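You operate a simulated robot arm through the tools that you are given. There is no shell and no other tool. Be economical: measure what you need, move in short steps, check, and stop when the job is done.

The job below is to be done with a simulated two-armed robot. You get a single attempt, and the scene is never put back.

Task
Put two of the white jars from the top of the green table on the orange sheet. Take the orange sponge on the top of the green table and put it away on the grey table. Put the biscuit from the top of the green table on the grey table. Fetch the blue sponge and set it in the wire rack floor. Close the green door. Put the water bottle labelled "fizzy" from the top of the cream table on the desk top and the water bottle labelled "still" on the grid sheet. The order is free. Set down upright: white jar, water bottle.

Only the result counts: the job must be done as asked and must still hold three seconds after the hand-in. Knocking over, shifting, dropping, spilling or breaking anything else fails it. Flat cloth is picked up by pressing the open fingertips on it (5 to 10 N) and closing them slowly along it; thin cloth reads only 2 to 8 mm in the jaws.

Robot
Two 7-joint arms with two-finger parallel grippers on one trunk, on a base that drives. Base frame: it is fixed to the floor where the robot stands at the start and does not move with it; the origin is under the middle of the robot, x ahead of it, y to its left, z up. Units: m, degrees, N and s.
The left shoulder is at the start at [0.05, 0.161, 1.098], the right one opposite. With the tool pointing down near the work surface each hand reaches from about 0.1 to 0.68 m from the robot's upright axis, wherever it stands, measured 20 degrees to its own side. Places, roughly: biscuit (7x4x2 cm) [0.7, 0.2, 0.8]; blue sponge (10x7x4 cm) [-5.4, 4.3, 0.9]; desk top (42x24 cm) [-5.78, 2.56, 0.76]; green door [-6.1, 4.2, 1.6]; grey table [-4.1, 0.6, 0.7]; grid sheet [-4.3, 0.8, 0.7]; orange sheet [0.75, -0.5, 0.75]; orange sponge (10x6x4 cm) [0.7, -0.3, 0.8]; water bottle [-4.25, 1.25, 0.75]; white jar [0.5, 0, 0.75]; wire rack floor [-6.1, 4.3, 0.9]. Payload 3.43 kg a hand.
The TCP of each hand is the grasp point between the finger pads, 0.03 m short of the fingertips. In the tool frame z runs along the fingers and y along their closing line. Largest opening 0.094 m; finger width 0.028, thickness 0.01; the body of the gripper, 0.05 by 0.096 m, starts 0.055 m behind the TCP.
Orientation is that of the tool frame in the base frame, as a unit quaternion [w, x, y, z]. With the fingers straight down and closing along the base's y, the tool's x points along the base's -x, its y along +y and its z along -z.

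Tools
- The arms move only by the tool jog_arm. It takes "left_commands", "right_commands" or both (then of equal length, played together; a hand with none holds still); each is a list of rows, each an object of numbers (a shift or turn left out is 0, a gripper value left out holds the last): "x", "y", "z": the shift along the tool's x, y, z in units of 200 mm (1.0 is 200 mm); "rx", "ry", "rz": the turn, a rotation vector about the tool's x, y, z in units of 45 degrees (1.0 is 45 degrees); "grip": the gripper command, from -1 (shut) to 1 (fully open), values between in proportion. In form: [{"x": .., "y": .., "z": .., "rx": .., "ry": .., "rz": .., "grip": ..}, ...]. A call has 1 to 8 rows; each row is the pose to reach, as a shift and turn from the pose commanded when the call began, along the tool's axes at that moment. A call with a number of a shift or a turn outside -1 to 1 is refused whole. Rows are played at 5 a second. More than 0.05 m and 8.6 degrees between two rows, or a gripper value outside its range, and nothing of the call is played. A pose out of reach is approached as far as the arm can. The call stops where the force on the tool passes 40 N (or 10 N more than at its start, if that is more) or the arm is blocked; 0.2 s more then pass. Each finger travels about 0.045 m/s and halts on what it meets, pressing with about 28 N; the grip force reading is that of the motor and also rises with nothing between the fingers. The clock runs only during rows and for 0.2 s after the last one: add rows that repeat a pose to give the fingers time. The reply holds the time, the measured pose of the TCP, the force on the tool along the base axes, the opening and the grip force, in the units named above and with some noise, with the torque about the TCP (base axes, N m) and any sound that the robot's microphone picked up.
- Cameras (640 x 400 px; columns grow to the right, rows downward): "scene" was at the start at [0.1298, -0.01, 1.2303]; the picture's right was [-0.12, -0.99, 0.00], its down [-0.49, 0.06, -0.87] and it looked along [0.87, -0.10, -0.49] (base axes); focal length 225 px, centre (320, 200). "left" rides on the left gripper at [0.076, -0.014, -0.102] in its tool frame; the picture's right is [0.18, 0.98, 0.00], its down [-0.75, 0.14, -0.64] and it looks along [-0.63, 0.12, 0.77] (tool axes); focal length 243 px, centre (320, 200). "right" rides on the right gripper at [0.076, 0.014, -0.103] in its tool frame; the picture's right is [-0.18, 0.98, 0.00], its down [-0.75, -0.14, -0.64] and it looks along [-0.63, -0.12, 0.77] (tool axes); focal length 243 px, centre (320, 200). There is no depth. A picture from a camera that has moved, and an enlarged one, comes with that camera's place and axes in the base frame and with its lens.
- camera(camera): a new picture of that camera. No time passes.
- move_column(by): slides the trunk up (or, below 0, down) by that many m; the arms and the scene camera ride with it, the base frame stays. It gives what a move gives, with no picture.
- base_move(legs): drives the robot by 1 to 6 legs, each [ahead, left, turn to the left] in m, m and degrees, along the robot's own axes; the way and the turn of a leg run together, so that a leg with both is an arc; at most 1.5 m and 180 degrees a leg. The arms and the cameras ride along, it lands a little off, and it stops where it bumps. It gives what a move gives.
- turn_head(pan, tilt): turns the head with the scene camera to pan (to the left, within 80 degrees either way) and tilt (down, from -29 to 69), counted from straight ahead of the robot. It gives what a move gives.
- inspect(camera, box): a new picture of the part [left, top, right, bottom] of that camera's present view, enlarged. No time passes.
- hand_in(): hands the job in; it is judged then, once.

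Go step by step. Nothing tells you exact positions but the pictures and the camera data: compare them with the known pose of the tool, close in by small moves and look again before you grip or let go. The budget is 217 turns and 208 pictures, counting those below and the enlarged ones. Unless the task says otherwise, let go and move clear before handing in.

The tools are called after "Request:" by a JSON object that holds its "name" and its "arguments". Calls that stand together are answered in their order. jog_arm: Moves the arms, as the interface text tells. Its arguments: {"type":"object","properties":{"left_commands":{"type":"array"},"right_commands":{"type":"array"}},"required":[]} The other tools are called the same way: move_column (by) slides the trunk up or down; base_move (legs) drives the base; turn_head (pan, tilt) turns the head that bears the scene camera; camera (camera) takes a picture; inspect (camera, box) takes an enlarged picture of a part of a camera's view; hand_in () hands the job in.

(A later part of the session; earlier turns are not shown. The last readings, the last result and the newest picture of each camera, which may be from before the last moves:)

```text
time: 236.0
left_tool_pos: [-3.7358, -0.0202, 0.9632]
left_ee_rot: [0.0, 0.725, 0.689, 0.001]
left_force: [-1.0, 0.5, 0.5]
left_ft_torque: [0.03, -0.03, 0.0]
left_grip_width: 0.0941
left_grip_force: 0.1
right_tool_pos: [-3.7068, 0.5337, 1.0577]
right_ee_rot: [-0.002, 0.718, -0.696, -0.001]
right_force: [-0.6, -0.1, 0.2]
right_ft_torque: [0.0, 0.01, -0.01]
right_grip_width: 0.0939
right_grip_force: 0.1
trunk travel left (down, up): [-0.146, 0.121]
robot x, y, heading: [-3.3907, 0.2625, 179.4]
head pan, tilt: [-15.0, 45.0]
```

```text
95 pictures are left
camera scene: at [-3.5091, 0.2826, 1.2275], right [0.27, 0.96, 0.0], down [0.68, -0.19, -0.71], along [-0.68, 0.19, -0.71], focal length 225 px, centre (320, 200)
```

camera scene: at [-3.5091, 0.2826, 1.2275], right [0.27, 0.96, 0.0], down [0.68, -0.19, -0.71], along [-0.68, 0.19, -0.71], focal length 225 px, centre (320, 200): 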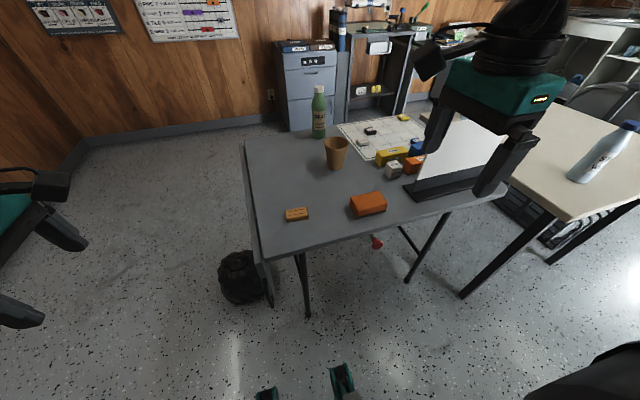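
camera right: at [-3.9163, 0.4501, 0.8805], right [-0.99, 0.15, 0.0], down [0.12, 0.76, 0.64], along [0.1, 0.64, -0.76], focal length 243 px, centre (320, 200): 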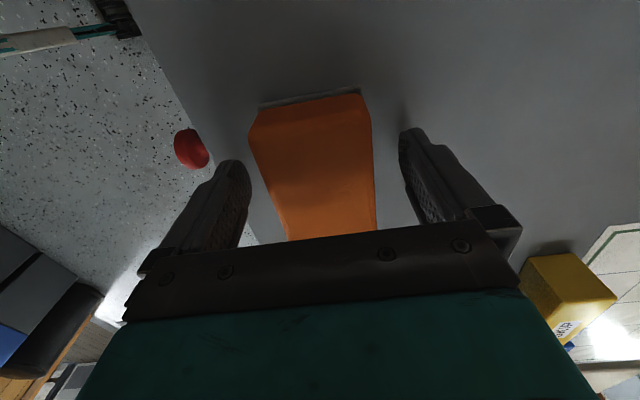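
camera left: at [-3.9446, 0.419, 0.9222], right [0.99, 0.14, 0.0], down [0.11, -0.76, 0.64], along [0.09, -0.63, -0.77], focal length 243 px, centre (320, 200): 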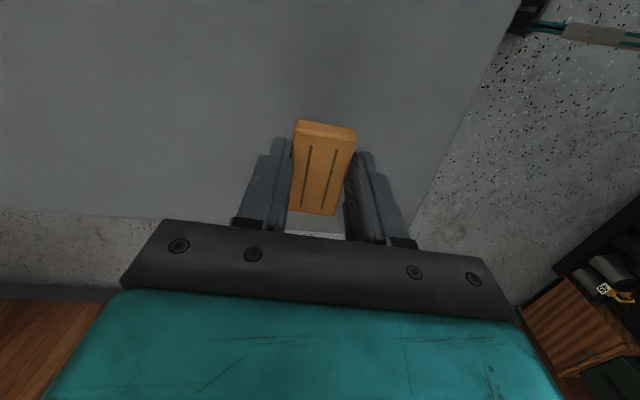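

Sponge and biscuit are both on the grey table. Now I look at the bottle labels and the grid sheet.

Request:
{"name": "turn_head", "arguments": {"pan": -35, "tilt": 25}}

Request:
{"name": "inspect", "arguments": {"camera": "scene", "box": [200, 80, 500, 270]}}

```text
time: 236.8
left_tool_pos: [-3.7352, -0.0197, 0.9631]
left_ee_rot: [0.0, 0.725, 0.689, 0.0]
left_force: [0.2, -0.7, -0.6]
left_ft_torque: [0.01, 0.0, 0.05]
left_grip_width: 0.0943
left_grip_force: 0.1
right_tool_pos: [-3.7061, 0.5352, 1.0565]
right_ee_rot: [-0.001, 0.718, -0.696, -0.001]
right_force: [-0.2, 0.2, -0.3]
right_ft_torque: [-0.01, 0.0, 0.01]
right_grip_width: 0.0939
right_grip_force: 0.1
trunk travel left (down, up): [-0.146, 0.121]
robot x, y, heading: [-3.3924, 0.2581, 179.2]
head pan, tilt: [-35.0, 25.0]
```

```text
2.11 times, centred on (350, 175) of scene
camera zoom: at [-3.5056, 0.3143, 1.2581], right [0.58, 0.81, 0.0], down [0.34, -0.25, -0.91], along [-0.74, 0.53, -0.42], focal length 473 px, centre (257, 253)
```

zoom: 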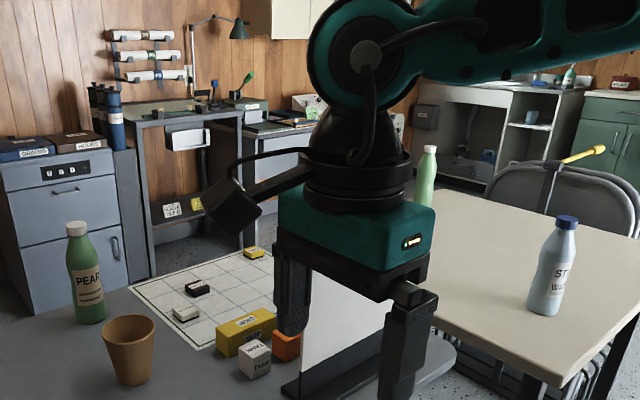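

The front cream-table bottle reads "ST… WATER", so it's STILL. I'll take it with the right hand: raise, then slide right.

Request:
{"name": "move_column", "arguments": {"by": 0.08}}

Request:
{"name": "base_move", "arguments": {"legs": [[-0.12, 0, 0.7], [0.03, -0.76, 0]]}}

Request:
{"name": "turn_head", "arguments": {"pan": -15, "tilt": 30}}

Request:
{"name": "camera", "arguments": {"camera": "scene"}}

Request:
{"name": "camera", "arguments": {"camera": "right"}}

```text
time: 238.0
left_tool_pos: [-3.7361, -0.0189, 1.0434]
left_ee_rot: [0.0, 0.725, 0.689, 0.0]
left_force: [-0.2, -1.3, -0.5]
left_ft_torque: [-0.02, 0.01, 0.0]
left_grip_width: 0.0941
left_grip_force: 0.1
right_tool_pos: [-3.707, 0.5351, 1.137]
right_ee_rot: [-0.002, 0.718, -0.696, 0.0]
right_force: [-0.2, 0.8, -0.7]
right_ft_torque: [-0.02, 0.01, 0.02]
right_grip_width: 0.0942
right_grip_force: 0.0
trunk travel left (down, up): [-0.226, 0.041]
robot x, y, heading: [-3.3912, 0.2624, 179.5]
head pan, tilt: [-35.0, 25.0]
```

```text
time: 245.7
left_tool_pos: [-3.6431, 0.7069, 1.0428]
left_ee_rot: [0.001, 0.716, 0.699, 0.001]
left_force: [0.1, -0.2, -0.1]
left_ft_torque: [0.0, 0.01, -0.01]
left_grip_width: 0.0944
left_grip_force: 0.0
right_tool_pos: [-3.6299, 1.2628, 1.137]
right_ee_rot: [-0.002, 0.727, -0.687, 0.001]
right_force: [-0.5, -0.4, -0.2]
right_ft_torque: [0.0, 0.01, 0.01]
right_grip_width: 0.0941
right_grip_force: 0.0
trunk travel left (down, up): [-0.226, 0.041]
robot x, y, heading: [-3.3038, 0.9916, -179.0]
head pan, tilt: [-35.0, 25.0]
```

```text
time: 246.5
left_tool_pos: [-3.6436, 0.7094, 1.0438]
left_ee_rot: [0.0, 0.716, 0.698, 0.001]
left_force: [0.4, -0.5, 0.0]
left_ft_torque: [0.02, 0.02, 0.0]
left_grip_width: 0.0938
left_grip_force: 0.0
right_tool_pos: [-3.628, 1.2619, 1.1373]
right_ee_rot: [-0.003, 0.727, -0.686, 0.0]
right_force: [0.7, -0.8, -0.3]
right_ft_torque: [-0.01, 0.01, 0.04]
right_grip_width: 0.0942
right_grip_force: 0.0
trunk travel left (down, up): [-0.226, 0.041]
robot x, y, heading: [-3.304, 0.9968, -179.4]
head pan, tilt: [-15.0, 30.0]
```

```text
93 pictures are left
camera scene: at [-3.4332, 1.0179, 1.3302], right [0.25, 0.97, 0.0], down [0.48, -0.12, -0.87], along [-0.84, 0.21, -0.5], focal length 225 px, centre (320, 200)
```

scene: 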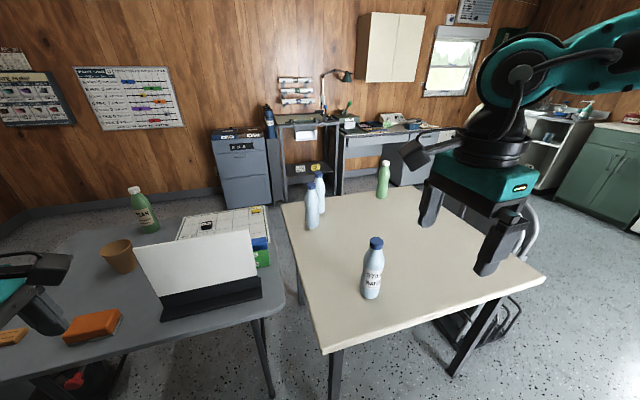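

```text
92 pictures are left
camera right: at [-3.6389, 1.1857, 1.2391], right [-0.99, 0.13, 0.0], down [0.1, 0.76, 0.64], along [0.08, 0.64, -0.76], focal length 243 px, centre (320, 200)
```

right: 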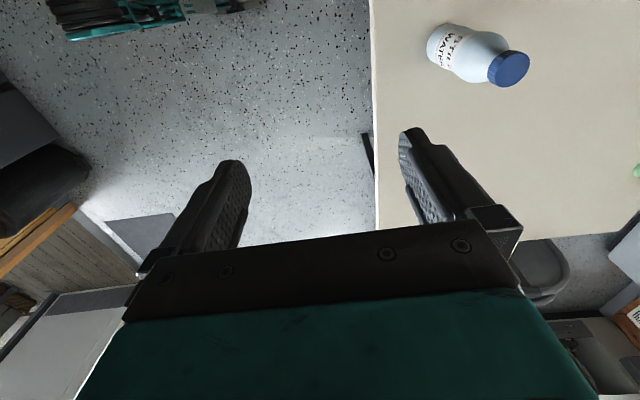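

Request:
{"name": "inspect", "arguments": {"camera": "scene", "box": [270, 140, 430, 310]}}

Request:
{"name": "inspect", "arguments": {"camera": "scene", "box": [110, 170, 290, 330]}}

```text
2.35 times, centred on (350, 225) of scene
camera zoom: at [-3.4332, 1.0179, 1.3302], right [0.25, 0.97, 0.0], down [0.48, -0.12, -0.87], along [-0.84, 0.21, -0.5], focal length 529 px, centre (249, 141)
```

zoom: 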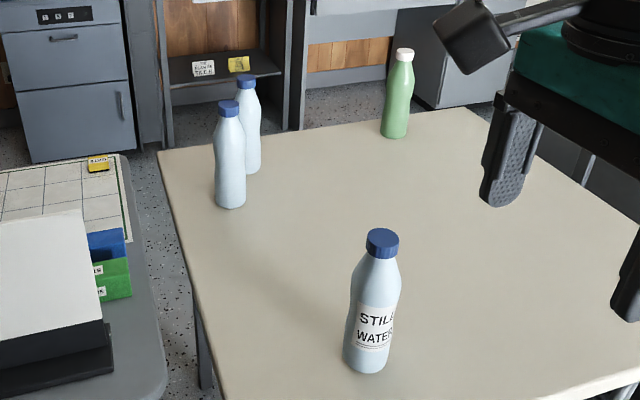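

```text
2.50 times, centred on (200, 250) of scene
camera zoom: at [-3.4332, 1.0179, 1.3302], right [0.25, 0.97, 0.0], down [0.48, -0.12, -0.87], along [-0.84, 0.21, -0.5], focal length 562 px, centre (620, 75)
```

zoom: 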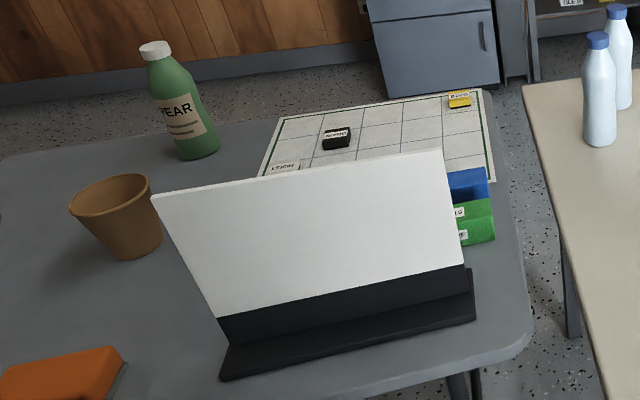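

STILL is confirmed at about (-3.84,1.274) with its top at z≈0.942. I move the right hand over it.

Request:
{"name": "jog_arm", "arguments": {"right_commands": [{"x": -0.03, "y": 0.22}, {"x": -0.06, "y": 0.44}, {"x": -0.09, "y": 0.66}, {"x": -0.12, "y": 0.88}, {"x": -0.12, "y": 1.0, "z": 0.1}, {"x": -0.12, "y": 1.0, "z": 0.3}, {"x": -0.12, "y": 1.0, "z": 0.5}, {"x": -0.12, "y": 1.0, "z": 0.6}]}}

Request:
{"name": "camera", "arguments": {"camera": "right"}}

Request:
{"name": "inspect", "arguments": {"camera": "scene", "box": [310, 100, 490, 310]}}

```text
time: 248.3
left_tool_pos: [-3.6429, 0.7084, 1.0435]
left_ee_rot: [0.0, 0.716, 0.698, 0.0]
left_force: [-0.1, -0.1, -0.7]
left_ft_torque: [-0.02, 0.0, 0.02]
left_grip_width: 0.0937
left_grip_force: 0.1
right_tool_pos: [-3.8295, 1.2756, 1.0162]
right_ee_rot: [-0.002, 0.727, -0.686, -0.001]
right_force: [-0.1, -0.3, 0.1]
right_ft_torque: [-0.03, 0.04, 0.01]
right_grip_width: 0.0941
right_grip_force: 0.1
trunk travel left (down, up): [-0.226, 0.041]
robot x, y, heading: [-3.3074, 0.9971, -179.5]
head pan, tilt: [-15.0, 30.0]
```

```text
89 pictures are left
camera right: at [-3.8391, 1.199, 1.1195], right [-0.99, 0.13, 0.0], down [0.1, 0.76, 0.64], along [0.08, 0.64, -0.76], focal length 243 px, centre (320, 200)
```

right: 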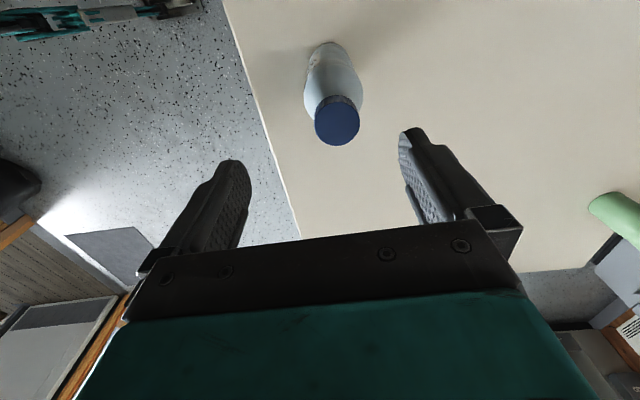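

```text
1.90 times, centred on (400, 205) of scene
camera zoom: at [-3.4333, 1.0178, 1.3302], right [0.24, 0.97, 0.0], down [0.48, -0.12, -0.87], along [-0.84, 0.21, -0.5], focal length 428 px, centre (168, 190)
```

zoom: 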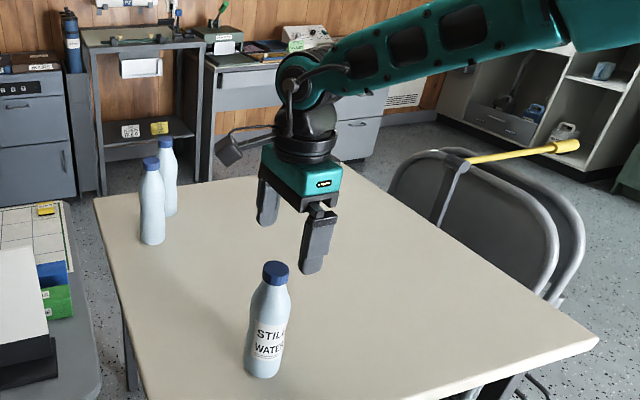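

Request:
{"name": "jog_arm", "arguments": {"right_commands": [{"x": 0.015, "y": 0.065}, {"x": 0.015, "y": 0.065, "z": 0.2}, {"x": 0.015, "y": 0.065, "z": 0.4}, {"x": 0.015, "y": 0.065, "z": 0.52}, {"x": 0.015, "y": 0.065, "z": 0.59}]}}

Request:
{"name": "inspect", "arguments": {"camera": "scene", "box": [330, 160, 450, 310]}}

Request:
{"name": "camera", "arguments": {"camera": "right"}}

```text
time: 249.5
left_tool_pos: [-3.6433, 0.7078, 1.0437]
left_ee_rot: [0.0, 0.716, 0.698, 0.001]
left_force: [-1.1, 0.2, 0.4]
left_ft_torque: [-0.02, -0.01, -0.01]
left_grip_width: 0.094
left_grip_force: 0.1
right_tool_pos: [-3.8199, 1.2803, 0.9176]
right_ee_rot: [-0.002, 0.727, -0.687, 0.0]
right_force: [-0.7, -0.3, 1.1]
right_ft_torque: [-0.01, 0.09, -0.02]
right_grip_width: 0.094
right_grip_force: 0.0
right hand out of reach, approached as far as the arm can: row 3, 4, 5
trunk travel left (down, up): [-0.226, 0.041]
robot x, y, heading: [-3.305, 0.9944, -179.2]
head pan, tilt: [-15.0, 30.0]
```

```text
2.67 times, centred on (390, 235) of scene
camera zoom: at [-3.4332, 1.0176, 1.3302], right [0.24, 0.97, 0.0], down [0.48, -0.12, -0.87], along [-0.84, 0.21, -0.5], focal length 599 px, centre (133, 107)
```

zoom: 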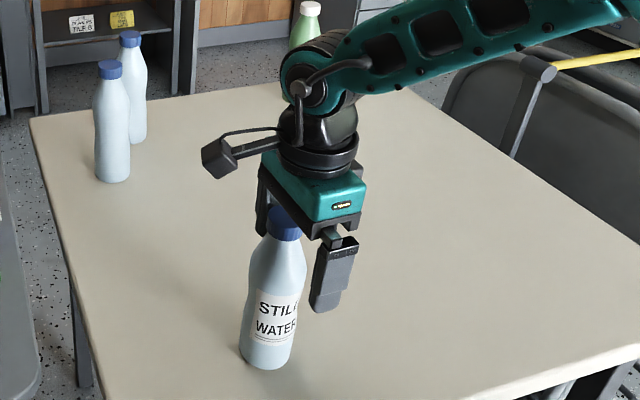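

```text
86 pictures are left
camera right: at [-3.8295, 1.2032, 1.0209], right [-0.99, 0.13, 0.0], down [0.1, 0.76, 0.64], along [0.08, 0.64, -0.77], focal length 243 px, centre (320, 200)
```

right: 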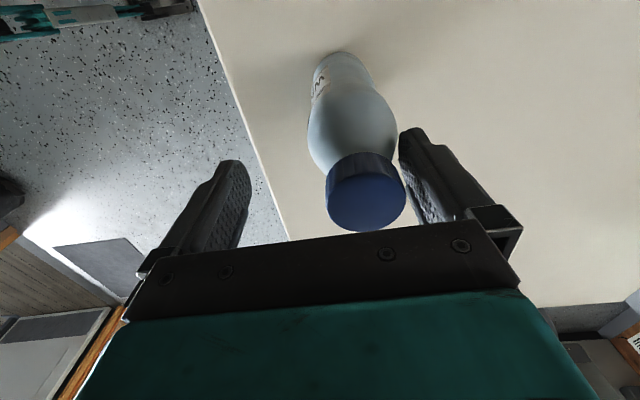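

Same trunk-height limit, so I lift, lower the trunk by 0.1 m, and redo the descent.

Request:
{"name": "jog_arm", "arguments": {"right_commands": [{"z": -0.2}, {"z": -0.4, "y": 0.02}, {"z": -0.6, "y": 0.1, "x": 0.03}, {"z": -0.65, "y": 0.11, "x": 0.04}]}}

Request:
{"name": "move_column", "arguments": {"by": -0.09}}

Request:
{"name": "camera", "arguments": {"camera": "right"}}

```text
time: 250.5
left_tool_pos: [-3.6423, 0.7077, 1.0435]
left_ee_rot: [0.0, 0.716, 0.698, 0.001]
left_force: [-0.1, 0.2, 0.2]
left_ft_torque: [-0.02, -0.01, 0.0]
left_grip_width: 0.0942
left_grip_force: 0.1
right_tool_pos: [-3.8457, 1.2686, 1.0523]
right_ee_rot: [-0.002, 0.727, -0.686, -0.001]
right_force: [0.2, -0.2, 0.0]
right_ft_torque: [0.0, -0.02, 0.02]
right_grip_width: 0.0941
right_grip_force: 0.0
trunk travel left (down, up): [-0.226, 0.041]
robot x, y, heading: [-3.3057, 0.9932, -179.3]
head pan, tilt: [-15.0, 30.0]
```

```text
time: 251.8
left_tool_pos: [-3.6436, 0.7089, 0.954]
left_ee_rot: [0.0, 0.716, 0.698, 0.001]
left_force: [-0.4, -0.2, -0.4]
left_ft_torque: [-0.01, -0.02, 0.01]
left_grip_width: 0.0941
left_grip_force: 0.1
right_tool_pos: [-3.8452, 1.2713, 0.9623]
right_ee_rot: [-0.002, 0.727, -0.686, -0.001]
right_force: [-0.1, -0.5, 0.1]
right_ft_torque: [-0.05, 0.01, 0.01]
right_grip_width: 0.0942
right_grip_force: 0.1
trunk travel left (down, up): [-0.136, 0.131]
robot x, y, heading: [-3.3054, 0.995, -179.3]
head pan, tilt: [-15.0, 30.0]
```

```text
85 pictures are left
camera right: at [-3.8547, 1.1933, 1.0641], right [-0.99, 0.13, 0.0], down [0.1, 0.76, 0.64], along [0.08, 0.64, -0.76], focal length 243 px, centre (320, 200)
```

right: 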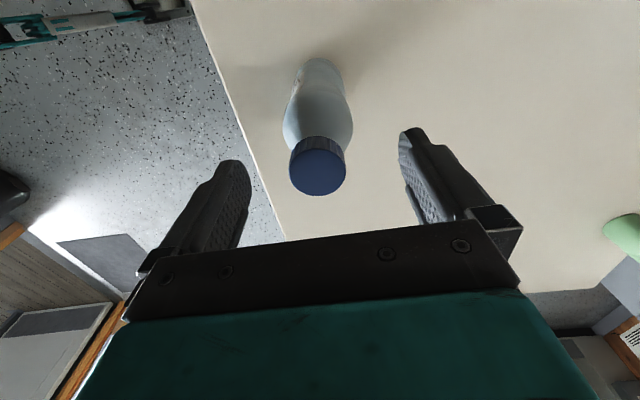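

Request:
{"name": "jog_arm", "arguments": {"right_commands": [{"z": 0.15}, {"z": 0.27}, {"z": 0.325}, {"z": 0.325}]}}

Request:
{"name": "inspect", "arguments": {"camera": "scene", "box": [330, 110, 450, 270]}}

```text
time: 252.8
left_tool_pos: [-3.6434, 0.7081, 0.9531]
left_ee_rot: [0.0, 0.715, 0.699, 0.001]
left_force: [1.2, 0.0, 0.0]
left_ft_torque: [-0.04, -0.02, 0.01]
left_grip_width: 0.0941
left_grip_force: 0.2
right_tool_pos: [-3.8455, 1.2707, 0.8945]
right_ee_rot: [-0.001, 0.727, -0.687, 0.0]
right_force: [-0.1, 0.1, -0.3]
right_ft_torque: [0.03, 0.05, -0.01]
right_grip_width: 0.0942
right_grip_force: 0.1
trunk travel left (down, up): [-0.136, 0.131]
robot x, y, heading: [-3.3057, 0.9973, -179.2]
head pan, tilt: [-15.0, 30.0]
```

```text
2.50 times, centred on (390, 190) of scene
camera zoom: at [-3.4332, 1.0178, 1.2402], right [0.24, 0.97, 0.0], down [0.48, -0.12, -0.87], along [-0.84, 0.21, -0.5], focal length 562 px, centre (145, 225)
```

zoom: 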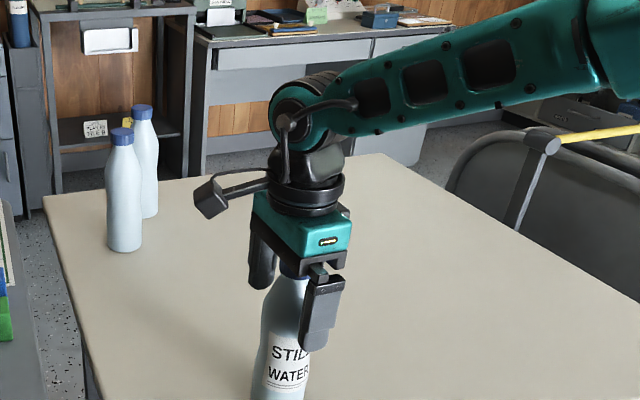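

Good depth, so I grip and lift a little.

Request:
{"name": "jog_arm", "arguments": {"right_commands": [{"grip": -1}, {}, {}, {}, {}, {}, {"z": -0.08}, {"z": -0.15}]}}

Request:
{"name": "inspect", "arguments": {"camera": "scene", "box": [330, 110, 450, 270]}}

```text
time: 254.6
left_tool_pos: [-3.6448, 0.7073, 0.9526]
left_ee_rot: [0.0, 0.716, 0.698, 0.0]
left_force: [-0.1, -0.2, 0.7]
left_ft_torque: [0.0, -0.02, 0.04]
left_grip_width: 0.0937
left_grip_force: 0.1
right_tool_pos: [-3.844, 1.2708, 0.9247]
right_ee_rot: [-0.001, 0.727, -0.686, 0.001]
right_force: [0.5, 0.6, -4.1]
right_ft_torque: [-0.03, 0.0, 0.02]
right_grip_width: 0.0567
right_grip_force: 27.6
trunk travel left (down, up): [-0.136, 0.131]
robot x, y, heading: [-3.3036, 0.993, -179.4]
head pan, tilt: [-15.0, 30.0]
```

```text
2.50 times, centred on (390, 190) of scene
camera zoom: at [-3.4335, 1.0179, 1.2401], right [0.24, 0.97, 0.0], down [0.48, -0.12, -0.87], along [-0.84, 0.21, -0.5], focal length 562 px, centre (145, 225)
```

zoom: 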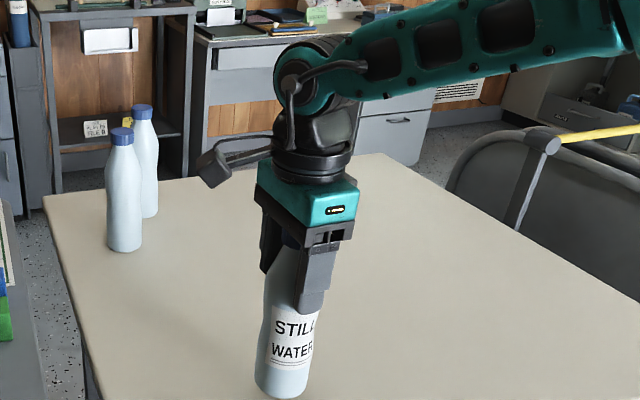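

STILL hangs firmly (4 N). I raise it and retract.

Request:
{"name": "jog_arm", "arguments": {"right_commands": [{"z": -0.2}, {"z": -0.4}, {"z": -0.6}, {"z": -0.7, "y": -0.1}, {"z": -0.7, "y": -0.32}, {"z": -0.7, "y": -0.55}, {"z": -0.7, "y": -0.78}, {"z": -0.7, "y": -1.0}]}}

Request:
{"name": "turn_head", "arguments": {"pan": -50, "tilt": 25}}

Request:
{"name": "camera", "arguments": {"camera": "scene"}}

Request:
{"name": "camera", "arguments": {"camera": "right"}}

```text
time: 256.4
left_tool_pos: [-3.643, 0.7081, 0.9538]
left_ee_rot: [0.0, 0.716, 0.699, 0.0]
left_force: [-0.5, 0.1, 0.9]
left_ft_torque: [-0.01, 0.0, -0.03]
left_grip_width: 0.094
left_grip_force: 0.0
right_tool_pos: [-3.6439, 1.2844, 1.067]
right_ee_rot: [-0.002, 0.728, -0.686, 0.0]
right_force: [-0.1, -0.3, -4.3]
right_ft_torque: [-0.02, 0.0, -0.01]
right_grip_width: 0.0568
right_grip_force: 28.5
trunk travel left (down, up): [-0.136, 0.131]
robot x, y, heading: [-3.3067, 0.9947, -179.2]
head pan, tilt: [-15.0, 30.0]
```

```text
time: 257.4
left_tool_pos: [-3.6438, 0.7084, 0.9529]
left_ee_rot: [0.001, 0.716, 0.698, -0.001]
left_force: [-1.0, 0.3, -0.2]
left_ft_torque: [0.0, 0.03, 0.01]
left_grip_width: 0.0941
left_grip_force: 0.0
right_tool_pos: [-3.6453, 1.2846, 1.067]
right_ee_rot: [-0.002, 0.727, -0.686, 0.001]
right_force: [-0.6, -0.7, -4.7]
right_ft_torque: [0.01, -0.01, 0.03]
right_grip_width: 0.0569
right_grip_force: 28.3
trunk travel left (down, up): [-0.136, 0.131]
robot x, y, heading: [-3.3044, 0.9939, -179.1]
head pan, tilt: [-50.0, 25.0]
```

```text
82 pictures are left
camera scene: at [-3.4061, 1.0655, 1.2481], right [0.76, 0.65, 0.0], down [0.28, -0.32, -0.91], along [-0.59, 0.69, -0.42], focal length 225 px, centre (320, 200)
```

scene: 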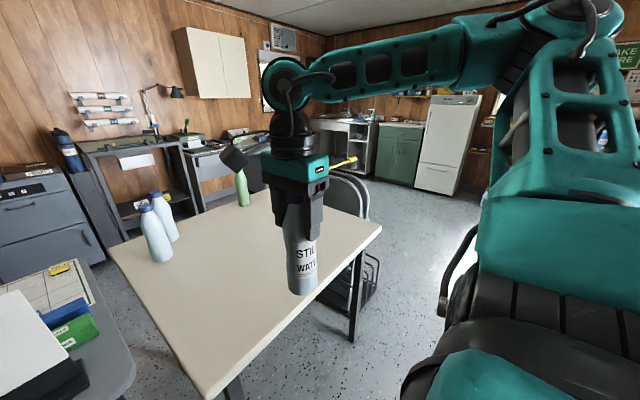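

```text
81 pictures are left
camera right: at [-3.656, 1.2072, 1.1695], right [-0.99, 0.13, 0.0], down [0.1, 0.76, 0.64], along [0.08, 0.64, -0.76], focal length 243 px, centre (320, 200)
```

right: 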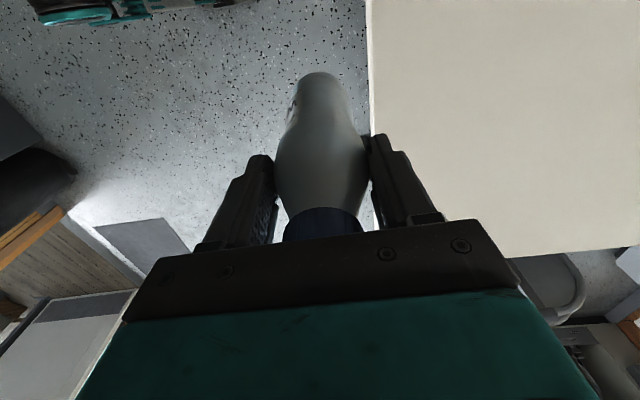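

Now I back off and go around the right side of the cream table toward the back aisle.

Request:
{"name": "base_move", "arguments": {"legs": [[-0.3, 0, -1], [0, -1.2, 0], [0, -0.9, 0]]}}

Request:
{"name": "turn_head", "arguments": {"pan": 0, "tilt": 25}}

Request:
{"name": "camera", "arguments": {"camera": "scene"}}

```text
time: 277.7
left_tool_pos: [-3.313, 2.8225, 0.9529]
left_ee_rot: [0.0, 0.725, 0.688, 0.0]
left_force: [0.0, 0.3, -0.3]
left_ft_torque: [0.03, 0.02, -0.01]
left_grip_width: 0.0941
left_grip_force: 0.0
right_tool_pos: [-3.3004, 3.3966, 1.0667]
right_ee_rot: [-0.002, 0.718, -0.696, 0.001]
right_force: [0.3, 0.6, -4.1]
right_ft_torque: [-0.07, 0.02, 0.01]
right_grip_width: 0.0567
right_grip_force: 27.7
trunk travel left (down, up): [-0.136, 0.131]
robot x, y, heading: [-2.9717, 3.1013, 179.4]
head pan, tilt: [-50.0, 25.0]
```

```text
time: 278.9
left_tool_pos: [-3.3132, 2.8231, 0.9525]
left_ee_rot: [-0.001, 0.725, 0.689, 0.0]
left_force: [0.4, 0.3, 0.1]
left_ft_torque: [0.02, 0.0, 0.0]
left_grip_width: 0.0944
left_grip_force: 0.1
right_tool_pos: [-3.3001, 3.3976, 1.0679]
right_ee_rot: [-0.002, 0.718, -0.696, 0.001]
right_force: [0.1, -0.2, -4.4]
right_ft_torque: [-0.03, -0.01, 0.0]
right_grip_width: 0.0565
right_grip_force: 28.2
trunk travel left (down, up): [-0.136, 0.131]
robot x, y, heading: [-2.9672, 3.0988, 179.4]
head pan, tilt: [0.0, 25.0]
```

```text
80 pictures are left
camera scene: at [-3.0997, 3.1029, 1.2481], right [0.01, 1.0, 0.0], down [0.42, -0.01, -0.91], along [-0.91, 0.01, -0.42], focal length 225 px, centre (320, 200)
```

scene: 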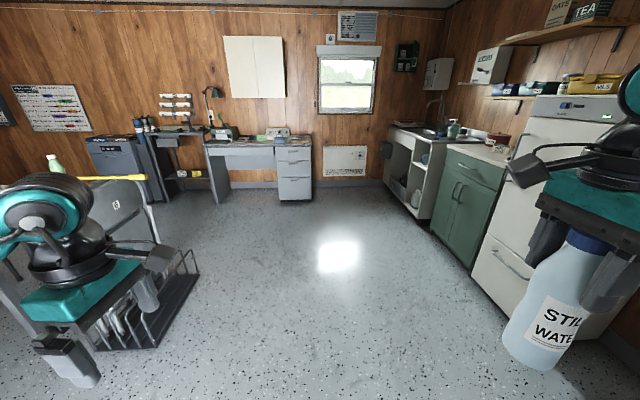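

The way ahead is clear. I drive along y≈3.2 to x≈-5.0 and turn around to face +x.

Request:
{"name": "base_move", "arguments": {"legs": [[0.1, -0.1, 0.6], [1.3, 0, 0], [0.6, 0, 0]]}}

Request:
{"name": "turn_head", "arguments": {"pan": 60, "tilt": 30}}

Request:
{"name": "camera", "arguments": {"camera": "scene"}}

```text
time: 289.5
left_tool_pos: [-5.3011, 2.9313, 0.9531]
left_ee_rot: [0.001, 0.722, 0.692, 0.0]
left_force: [-0.2, 0.3, -0.3]
left_ft_torque: [-0.01, -0.01, 0.01]
left_grip_width: 0.0939
left_grip_force: 0.0
right_tool_pos: [-5.2936, 3.5077, 1.0662]
right_ee_rot: [-0.002, 0.721, -0.693, 0.001]
right_force: [0.8, 0.3, -4.6]
right_ft_torque: [-0.02, -0.01, -0.03]
right_grip_width: 0.0564
right_grip_force: 28.2
trunk travel left (down, up): [-0.136, 0.131]
robot x, y, heading: [-4.9609, 3.2128, 179.9]
head pan, tilt: [0.0, 25.0]
```

```text
time: 290.8
left_tool_pos: [-5.3017, 2.931, 0.953]
left_ee_rot: [0.0, 0.722, 0.692, 0.0]
left_force: [-0.4, -0.5, -0.6]
left_ft_torque: [0.01, -0.04, 0.01]
left_grip_width: 0.094
left_grip_force: 0.2
right_tool_pos: [-5.2938, 3.5079, 1.0671]
right_ee_rot: [-0.002, 0.721, -0.693, 0.0]
right_force: [-0.4, 0.8, -4.4]
right_ft_torque: [-0.02, 0.02, 0.02]
right_grip_width: 0.0565
right_grip_force: 27.8
trunk travel left (down, up): [-0.136, 0.131]
robot x, y, heading: [-4.9573, 3.2122, 179.7]
head pan, tilt: [60.0, 30.0]
```

```text
79 pictures are left
camera scene: at [-5.0437, 3.1362, 1.2402], right [-0.86, 0.5, 0.0], down [0.25, 0.43, -0.87], along [-0.44, -0.75, -0.5], focal length 225 px, centre (320, 200)
```

scene: 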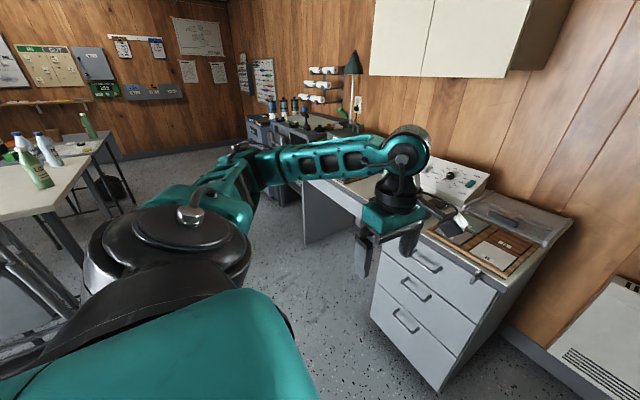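

Request:
{"name": "inspect", "arguments": {"camera": "scene", "box": [0, 100, 140, 230]}}

Request:
{"name": "inspect", "arguments": {"camera": "scene", "box": [230, 90, 600, 320]}}

```text
3.08 times, centred on (70, 165) of scene
camera zoom: at [-5.0437, 3.1362, 1.2402], right [-0.86, 0.5, 0.0], down [0.25, 0.43, -0.87], along [-0.44, -0.75, -0.5], focal length 692 px, centre (1089, 308)
```

zoom: 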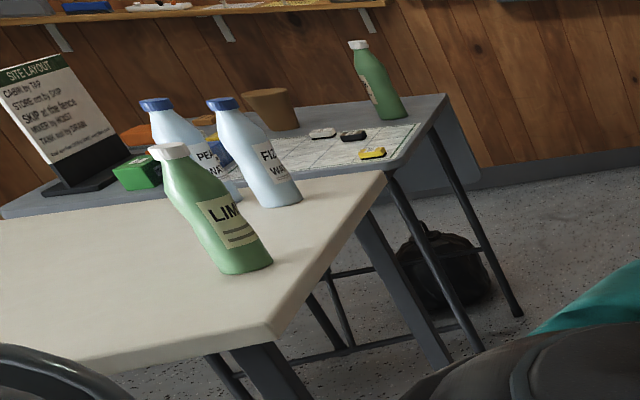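

```text
1.73 times, centred on (415, 205) of scene
camera zoom: at [-5.0437, 3.1362, 1.2402], right [-0.86, 0.5, 0.0], down [0.25, 0.43, -0.87], along [-0.44, -0.75, -0.5], focal length 389 px, centre (156, 191)
```

zoom: 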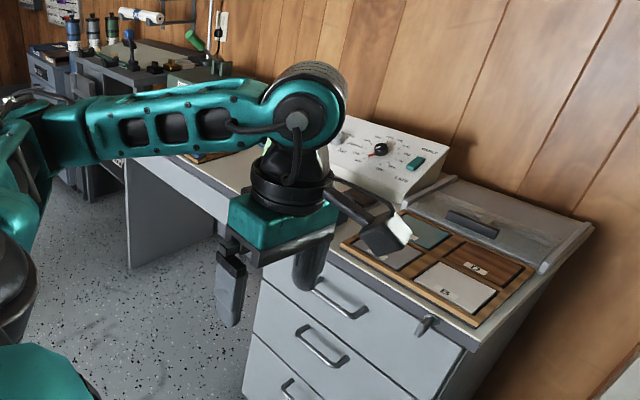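

FIZZY is the blue bottle nearest the back edge (about -4.31,1.255), and the other one reads "PEA…". I turn to face +x, then slide down the back aisle.

Request:
{"name": "base_move", "arguments": {"legs": [[0, 0, 90], [0, 0, 90]]}}

Request:
{"name": "turn_head", "arguments": {"pan": -60, "tilt": 35}}

Request:
{"name": "camera", "arguments": {"camera": "scene"}}

```text
time: 298.8
left_tool_pos: [-4.6064, 3.4852, 0.9533]
left_ee_rot: [0.0, -0.682, 0.732, 0.0]
left_force: [-1.3, -0.4, -0.3]
left_ft_torque: [-0.01, -0.01, 0.0]
left_grip_width: 0.094
left_grip_force: 0.0
right_tool_pos: [-4.6312, 2.9091, 1.067]
right_ee_rot: [-0.001, 0.703, 0.711, -0.002]
right_force: [-0.3, 0.7, -4.0]
right_ft_torque: [0.04, 0.0, 0.01]
right_grip_width: 0.056
right_grip_force: 27.6
trunk travel left (down, up): [-0.136, 0.131]
robot x, y, heading: [-4.9569, 3.2158, -1.7]
head pan, tilt: [60.0, 30.0]
```

```text
time: 300.8
left_tool_pos: [-4.6064, 3.4842, 0.9531]
left_ee_rot: [0.0, -0.681, 0.732, 0.001]
left_force: [0.3, 0.5, 0.0]
left_ft_torque: [0.01, 0.0, 0.01]
left_grip_width: 0.0938
left_grip_force: 0.0
right_tool_pos: [-4.631, 2.9097, 1.0672]
right_ee_rot: [-0.001, 0.703, 0.711, -0.002]
right_force: [-1.1, -0.2, -4.5]
right_ft_torque: [0.0, -0.03, 0.0]
right_grip_width: 0.0564
right_grip_force: 27.7
trunk travel left (down, up): [-0.136, 0.131]
robot x, y, heading: [-4.9594, 3.214, -1.6]
head pan, tilt: [-60.0, 35.0]
```

```text
76 pictures are left
camera scene: at [-4.8762, 3.1349, 1.2323], right [-0.88, -0.47, 0.0], down [-0.27, 0.51, -0.82], along [0.39, -0.72, -0.57], focal length 225 px, centre (320, 200)
```

scene: 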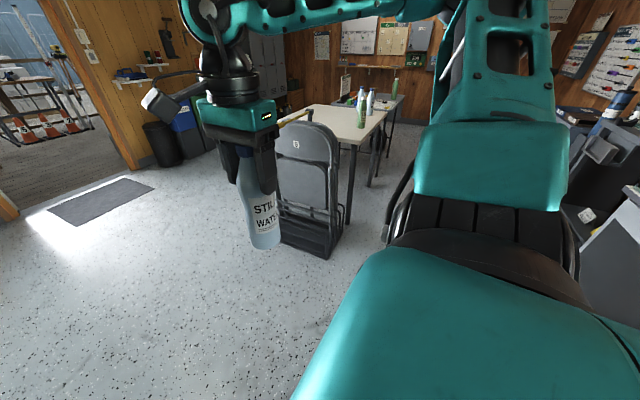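

I slide right along the back aisle to the grid-sheet station, keeping clear of the chair rack.

Request:
{"name": "base_move", "arguments": {"legs": [[-0.06, 0, 1.6], [0, -1.2, 0]]}}

Request:
{"name": "base_move", "arguments": {"legs": [[0, -0.85, 0]]}}

Request:
{"name": "turn_head", "arguments": {"pan": -15, "tilt": 40}}

Request:
{"name": "camera", "arguments": {"camera": "scene"}}

```text
time: 312.2
left_tool_pos: [-4.6824, 2.2859, 0.9524]
left_ee_rot: [0.0, -0.689, 0.725, 0.0]
left_force: [-0.7, -0.4, 0.0]
left_ft_torque: [0.03, 0.01, -0.01]
left_grip_width: 0.094
left_grip_force: 0.0
right_tool_pos: [-4.6957, 1.7107, 1.0664]
right_ee_rot: [0.0, 0.696, 0.718, -0.002]
right_force: [0.7, -0.3, -4.2]
right_ft_torque: [0.05, -0.02, -0.02]
right_grip_width: 0.0561
right_grip_force: 28.2
trunk travel left (down, up): [-0.136, 0.131]
robot x, y, heading: [-5.0289, 2.0073, -0.5]
head pan, tilt: [-60.0, 35.0]
```

```text
time: 320.2
left_tool_pos: [-4.6914, 1.4263, 0.9533]
left_ee_rot: [0.001, -0.693, 0.721, 0.0]
left_force: [-0.6, 0.2, 0.6]
left_ft_torque: [-0.01, -0.02, 0.01]
left_grip_width: 0.0937
left_grip_force: 0.1
right_tool_pos: [-4.6949, 0.8514, 1.0669]
right_ee_rot: [-0.001, 0.692, 0.722, -0.002]
right_force: [0.8, -0.8, -3.8]
right_ft_torque: [0.05, 0.02, 0.0]
right_grip_width: 0.0559
right_grip_force: 27.6
trunk travel left (down, up): [-0.136, 0.131]
robot x, y, heading: [-5.0354, 1.1466, 0.1]
head pan, tilt: [-60.0, 35.0]
```

```text
time: 321.3
left_tool_pos: [-4.6912, 1.4272, 0.9535]
left_ee_rot: [0.0, -0.693, 0.721, 0.0]
left_force: [1.6, 0.0, 0.0]
left_ft_torque: [-0.01, -0.01, -0.02]
left_grip_width: 0.094
left_grip_force: 0.1
right_tool_pos: [-4.696, 0.8502, 1.067]
right_ee_rot: [-0.001, 0.692, 0.722, -0.002]
right_force: [0.2, 0.1, -4.5]
right_ft_torque: [0.0, 0.0, 0.01]
right_grip_width: 0.056
right_grip_force: 28.0
trunk travel left (down, up): [-0.136, 0.131]
robot x, y, heading: [-5.0309, 1.1437, -0.2]
head pan, tilt: [-15.0, 40.0]
```

```text
75 pictures are left
camera scene: at [-4.9111, 1.1221, 1.2248], right [-0.26, -0.97, 0.0], down [-0.62, 0.17, -0.77], along [0.74, -0.2, -0.64], focal length 225 px, centre (320, 200)
```

scene: 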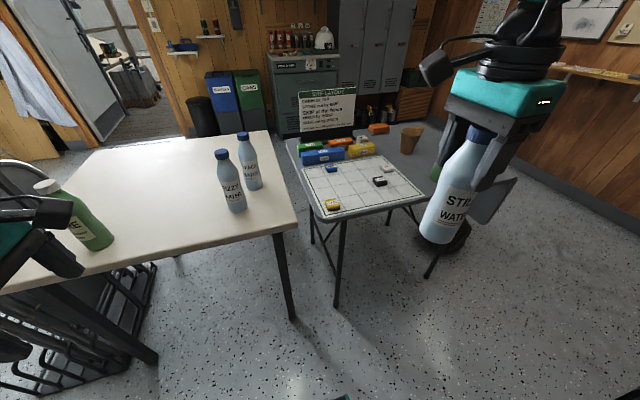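

Request:
{"name": "inspect", "arguments": {"camera": "scene", "box": [200, 120, 440, 240]}}

```text
2.67 times, centred on (320, 180) of scene
camera zoom: at [-4.9111, 1.1221, 1.2248], right [-0.26, -0.97, 0.0], down [-0.62, 0.17, -0.77], along [0.74, -0.2, -0.64], focal length 599 px, centre (320, 253)
```

zoom: 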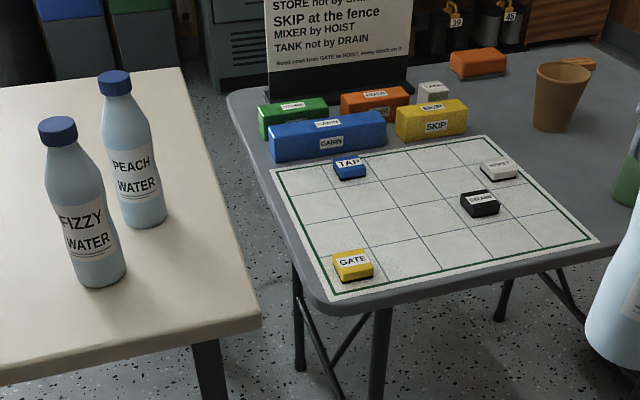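

The sheet spans x -4.43 to -4.14, y 0.615–0.985, with small pieces on it, and (-4.32,0.84) is free. I move in and extend the right hand.

Request:
{"name": "base_move", "arguments": {"legs": [[0.14, 0, 0]]}}

Request:
{"name": "jog_arm", "arguments": {"right_commands": [{"y": 0.24}, {"y": 0.48}, {"y": 0.72}, {"y": 0.96}, {"y": 1.0}]}}

Request:
{"name": "camera", "arguments": {"camera": "scene"}}

Request:
{"name": "camera", "arguments": {"camera": "right"}}

```text
time: 322.6
left_tool_pos: [-4.5519, 1.427, 0.9529]
left_ee_rot: [0.001, -0.694, 0.72, 0.0]
left_force: [1.0, -0.1, 0.5]
left_ft_torque: [-0.02, 0.03, -0.01]
left_grip_width: 0.0939
left_grip_force: 0.2
right_tool_pos: [-4.5559, 0.8517, 1.0666]
right_ee_rot: [0.0, 0.691, 0.723, -0.002]
right_force: [0.2, -0.8, -4.7]
right_ft_torque: [0.04, 0.03, 0.0]
right_grip_width: 0.0561
right_grip_force: 27.7
trunk travel left (down, up): [-0.136, 0.131]
robot x, y, heading: [-4.896, 1.1455, 0.2]
head pan, tilt: [-15.0, 40.0]
```

```text
time: 323.8
left_tool_pos: [-4.5507, 1.4277, 0.9549]
left_ee_rot: [0.0, -0.694, 0.72, 0.0]
left_force: [-0.2, 0.6, -1.0]
left_ft_torque: [-0.03, 0.01, -0.04]
left_grip_width: 0.0941
left_grip_force: 0.0
right_tool_pos: [-4.3588, 0.8612, 1.0676]
right_ee_rot: [-0.001, 0.691, 0.723, -0.002]
right_force: [0.7, 0.2, -3.6]
right_ft_torque: [0.03, 0.04, 0.03]
right_grip_width: 0.0559
right_grip_force: 28.3
trunk travel left (down, up): [-0.136, 0.131]
robot x, y, heading: [-4.8942, 1.1438, 0.0]
head pan, tilt: [-15.0, 40.0]
```

```text
73 pictures are left
camera scene: at [-4.7718, 1.1226, 1.2248], right [-0.26, -0.97, 0.0], down [-0.62, 0.17, -0.77], along [0.74, -0.2, -0.64], focal length 225 px, centre (320, 200)
```

scene: 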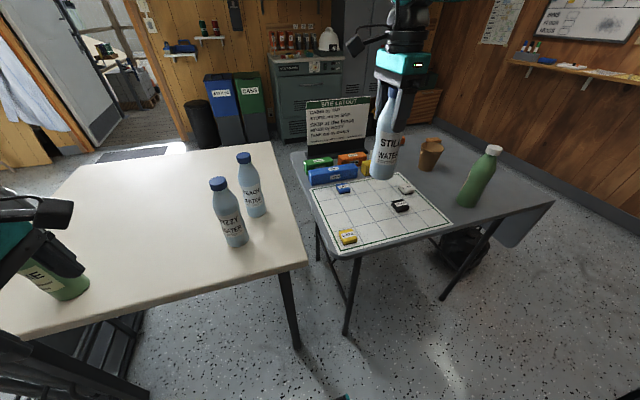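

```text
72 pictures are left
camera right: at [-4.3461, 0.9388, 1.1706], right [0.99, -0.14, 0.0], down [-0.1, -0.76, 0.64], along [-0.09, -0.64, -0.76], focal length 243 px, centre (320, 200)
```

right: 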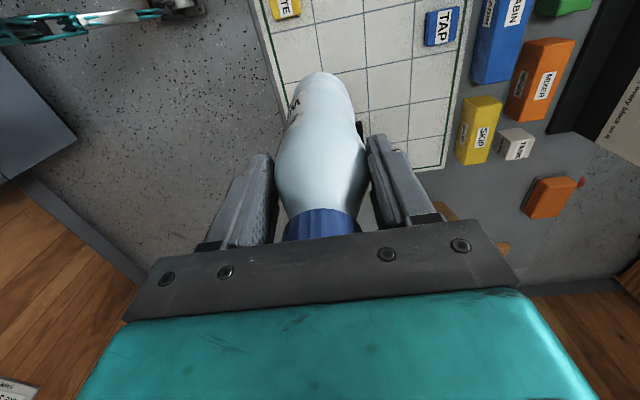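

Request:
{"name": "jog_arm", "arguments": {"right_commands": [{"x": -0.05, "y": 0.1}, {"x": -0.09, "y": 0.19}, {"x": -0.09, "y": 0.19, "z": 0.2}, {"x": -0.09, "y": 0.19, "z": 0.4}, {"x": -0.09, "y": 0.19, "z": 0.6}, {"x": -0.09, "y": 0.19, "z": 0.75}]}}

Request:
{"name": "camera", "arguments": {"camera": "scene"}}

Request:
{"name": "camera", "arguments": {"camera": "right"}}

```text
time: 325.2
left_tool_pos: [-4.552, 1.4283, 0.9532]
left_ee_rot: [-0.001, -0.694, 0.72, 0.001]
left_force: [0.0, -0.3, -0.8]
left_ft_torque: [-0.02, 0.01, 0.06]
left_grip_width: 0.094
left_grip_force: 0.1
right_tool_pos: [-4.328, 0.8401, 0.9164]
right_ee_rot: [0.0, 0.691, 0.723, -0.001]
right_force: [-0.3, 0.0, -3.9]
right_ft_torque: [0.05, -0.01, 0.04]
right_grip_width: 0.0559
right_grip_force: 28.6
right hand out of reach, approached as far as the arm can: row 5, 6
trunk travel left (down, up): [-0.136, 0.131]
robot x, y, heading: [-4.8936, 1.1412, 0.1]
head pan, tilt: [-15.0, 40.0]
```

```text
71 pictures are left
camera scene: at [-4.7716, 1.1223, 1.2248], right [-0.26, -0.97, 0.0], down [-0.62, 0.17, -0.77], along [0.74, -0.2, -0.64], focal length 225 px, centre (320, 200)
```

scene: 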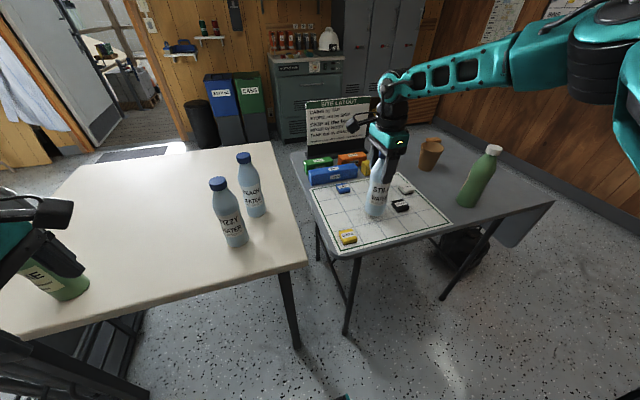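

```text
70 pictures are left
camera right: at [-4.3175, 0.9172, 1.0196], right [0.99, -0.14, 0.0], down [-0.11, -0.76, 0.64], along [-0.09, -0.64, -0.77], focal length 243 px, centre (320, 200)
```

right: 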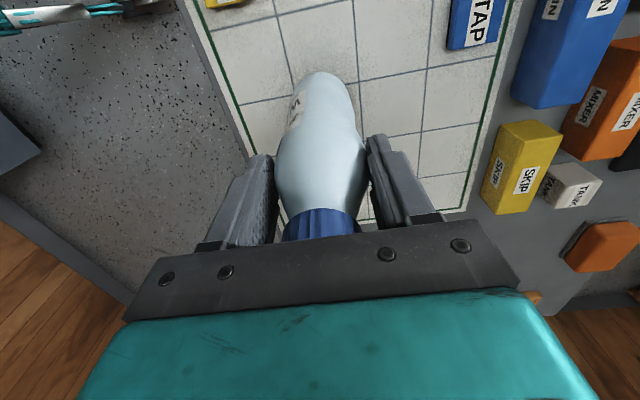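

The arm's at its limit but well placed. I nudge 8 mm away from the DRAIN piece and lower with the trunk.

Request:
{"name": "jog_arm", "arguments": {"right_commands": [{"x": 0.04, "y": 0.0}]}}

Request:
{"name": "move_column", "arguments": {"by": -0.014}}

Request:
{"name": "inspect", "arguments": {"camera": "scene", "box": [300, 120, 460, 260]}}

```text
time: 325.6
left_tool_pos: [-4.5513, 1.4266, 0.9525]
left_ee_rot: [0.0, -0.694, 0.72, 0.0]
left_force: [0.8, -0.1, -0.4]
left_ft_torque: [0.02, 0.02, 0.04]
left_grip_width: 0.0938
left_grip_force: 0.0
right_tool_pos: [-4.3302, 0.8472, 0.9187]
right_ee_rot: [-0.001, 0.691, 0.723, -0.001]
right_force: [-0.6, 0.5, -3.7]
right_ft_torque: [0.02, -0.01, 0.0]
right_grip_width: 0.0561
right_grip_force: 27.8
trunk travel left (down, up): [-0.136, 0.131]
robot x, y, heading: [-4.8931, 1.145, 0.2]
head pan, tilt: [-15.0, 40.0]
```

```text
time: 326.2
left_tool_pos: [-4.5527, 1.4275, 0.9386]
left_ee_rot: [0.0, -0.694, 0.72, 0.0]
left_force: [-0.3, -0.8, 0.3]
left_ft_torque: [-0.01, -0.02, 0.01]
left_grip_width: 0.0941
left_grip_force: 0.0
right_tool_pos: [-4.3305, 0.8477, 0.9045]
right_ee_rot: [0.0, 0.691, 0.723, -0.001]
right_force: [0.0, -0.2, -4.5]
right_ft_torque: [0.06, -0.02, 0.02]
right_grip_width: 0.0557
right_grip_force: 28.4
trunk travel left (down, up): [-0.122, 0.145]
robot x, y, heading: [-4.8884, 1.1445, 0.2]
head pan, tilt: [-15.0, 40.0]
```

```text
2.86 times, centred on (380, 190) of scene
camera zoom: at [-4.7719, 1.1225, 1.2107], right [-0.26, -0.97, 0.0], down [-0.62, 0.17, -0.77], along [0.74, -0.2, -0.64], focal length 642 px, centre (149, 229)
```

zoom: 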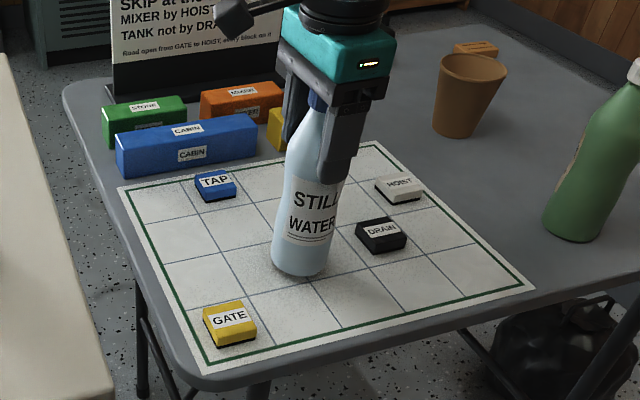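

Request:
{"name": "move_column", "arguments": {"by": -0.006}}

```text
time: 326.8
left_tool_pos: [-4.5512, 1.4274, 0.9336]
left_ee_rot: [0.0, -0.694, 0.72, 0.0]
left_force: [0.0, -0.2, 0.4]
left_ft_torque: [-0.02, -0.01, 0.01]
left_grip_width: 0.094
left_grip_force: 0.0
right_tool_pos: [-4.3318, 0.8485, 0.8991]
right_ee_rot: [0.0, 0.691, 0.723, -0.002]
right_force: [0.2, 0.0, -4.8]
right_ft_torque: [0.03, -0.03, 0.02]
right_grip_width: 0.0558
right_grip_force: 27.9
trunk travel left (down, up): [-0.116, 0.151]
robot x, y, heading: [-4.893, 1.143, -0.1]
head pan, tilt: [-15.0, 40.0]
```

Request:
{"name": "move_column", "arguments": {"by": -0.004}}

```text
time: 327.3
left_tool_pos: [-4.5525, 1.428, 0.9295]
left_ee_rot: [-0.001, -0.694, 0.72, 0.001]
left_force: [-0.6, 0.2, -0.9]
left_ft_torque: [0.0, 0.04, 0.02]
left_grip_width: 0.0939
left_grip_force: 0.0
right_tool_pos: [-4.3318, 0.8479, 0.896]
right_ee_rot: [0.0, 0.691, 0.723, -0.001]
right_force: [0.5, 0.0, -4.4]
right_ft_torque: [0.05, -0.05, -0.02]
right_grip_width: 0.0558
right_grip_force: 28.4
trunk travel left (down, up): [-0.112, 0.155]
robot x, y, heading: [-4.896, 1.1465, 0.2]
head pan, tilt: [-15.0, 40.0]
```

Request:
{"name": "move_column", "arguments": {"by": -0.004}}

```text
time: 327.8
left_tool_pos: [-4.5538, 1.428, 0.926]
left_ee_rot: [-0.001, -0.694, 0.72, -0.001]
left_force: [-0.2, -0.2, -0.3]
left_ft_torque: [-0.02, 0.01, -0.01]
left_grip_width: 0.094
left_grip_force: 0.0
right_tool_pos: [-4.3314, 0.8481, 0.8942]
right_ee_rot: [0.002, 0.692, 0.722, 0.0]
right_force: [-3.5, -2.0, 11.5]
right_ft_torque: [-0.07, 0.46, 0.13]
right_grip_width: 0.0558
right_grip_force: 28.0
trunk travel left (down, up): [-0.108, 0.159]
robot x, y, heading: [-4.8971, 1.1407, 0.0]
head pan, tilt: [-15.0, 40.0]
```

The bottle has touched down. I ease off 2 mm, release, and rise straight up.

Request:
{"name": "move_column", "arguments": {"by": 0.002}}

Request:
{"name": "jog_arm", "arguments": {"right_commands": [{"grip": 0.2}, {"grip": 0.6}, {"grip": 1}, {}, {"z": -0.2}, {"z": -0.4}, {"z": -0.6}, {"z": -0.8}]}}

Request:
{"name": "inspect", "arguments": {"camera": "scene", "box": [200, 80, 480, 270]}}

```text
time: 328.4
left_tool_pos: [-4.5536, 1.427, 0.928]
left_ee_rot: [0.001, -0.694, 0.72, -0.002]
left_force: [-0.3, 0.0, 0.2]
left_ft_torque: [-0.02, -0.05, 0.03]
left_grip_width: 0.0938
left_grip_force: 0.1
right_tool_pos: [-4.3306, 0.8477, 0.8947]
right_ee_rot: [0.001, 0.692, 0.722, -0.001]
right_force: [-0.1, -1.6, 8.0]
right_ft_torque: [-0.12, -0.11, 0.0]
right_grip_width: 0.0557
right_grip_force: 27.9
trunk travel left (down, up): [-0.11, 0.157]
robot x, y, heading: [-4.8955, 1.1466, 0.2]
head pan, tilt: [-15.0, 40.0]
```

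```text
time: 330.2
left_tool_pos: [-4.5524, 1.4273, 0.9272]
left_ee_rot: [0.0, -0.694, 0.72, 0.0]
left_force: [0.3, -0.4, -0.6]
left_ft_torque: [-0.01, -0.01, 0.0]
left_grip_width: 0.0942
left_grip_force: 0.1
right_tool_pos: [-4.3301, 0.8464, 1.0531]
right_ee_rot: [0.0, 0.691, 0.722, -0.001]
right_force: [0.1, 0.4, -0.1]
right_ft_torque: [-0.01, -0.02, 0.01]
right_grip_width: 0.094
right_grip_force: 0.2
trunk travel left (down, up): [-0.11, 0.157]
robot x, y, heading: [-4.8921, 1.1412, 0.1]
head pan, tilt: [-15.0, 40.0]
```

```text
2.11 times, centred on (340, 175) of scene
camera zoom: at [-4.7721, 1.1227, 1.1988], right [-0.26, -0.97, 0.0], down [-0.62, 0.17, -0.77], along [0.74, -0.2, -0.64], focal length 473 px, centre (278, 253)
```

zoom: 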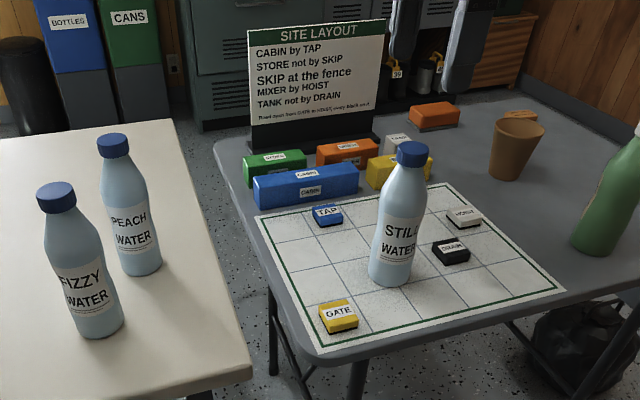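

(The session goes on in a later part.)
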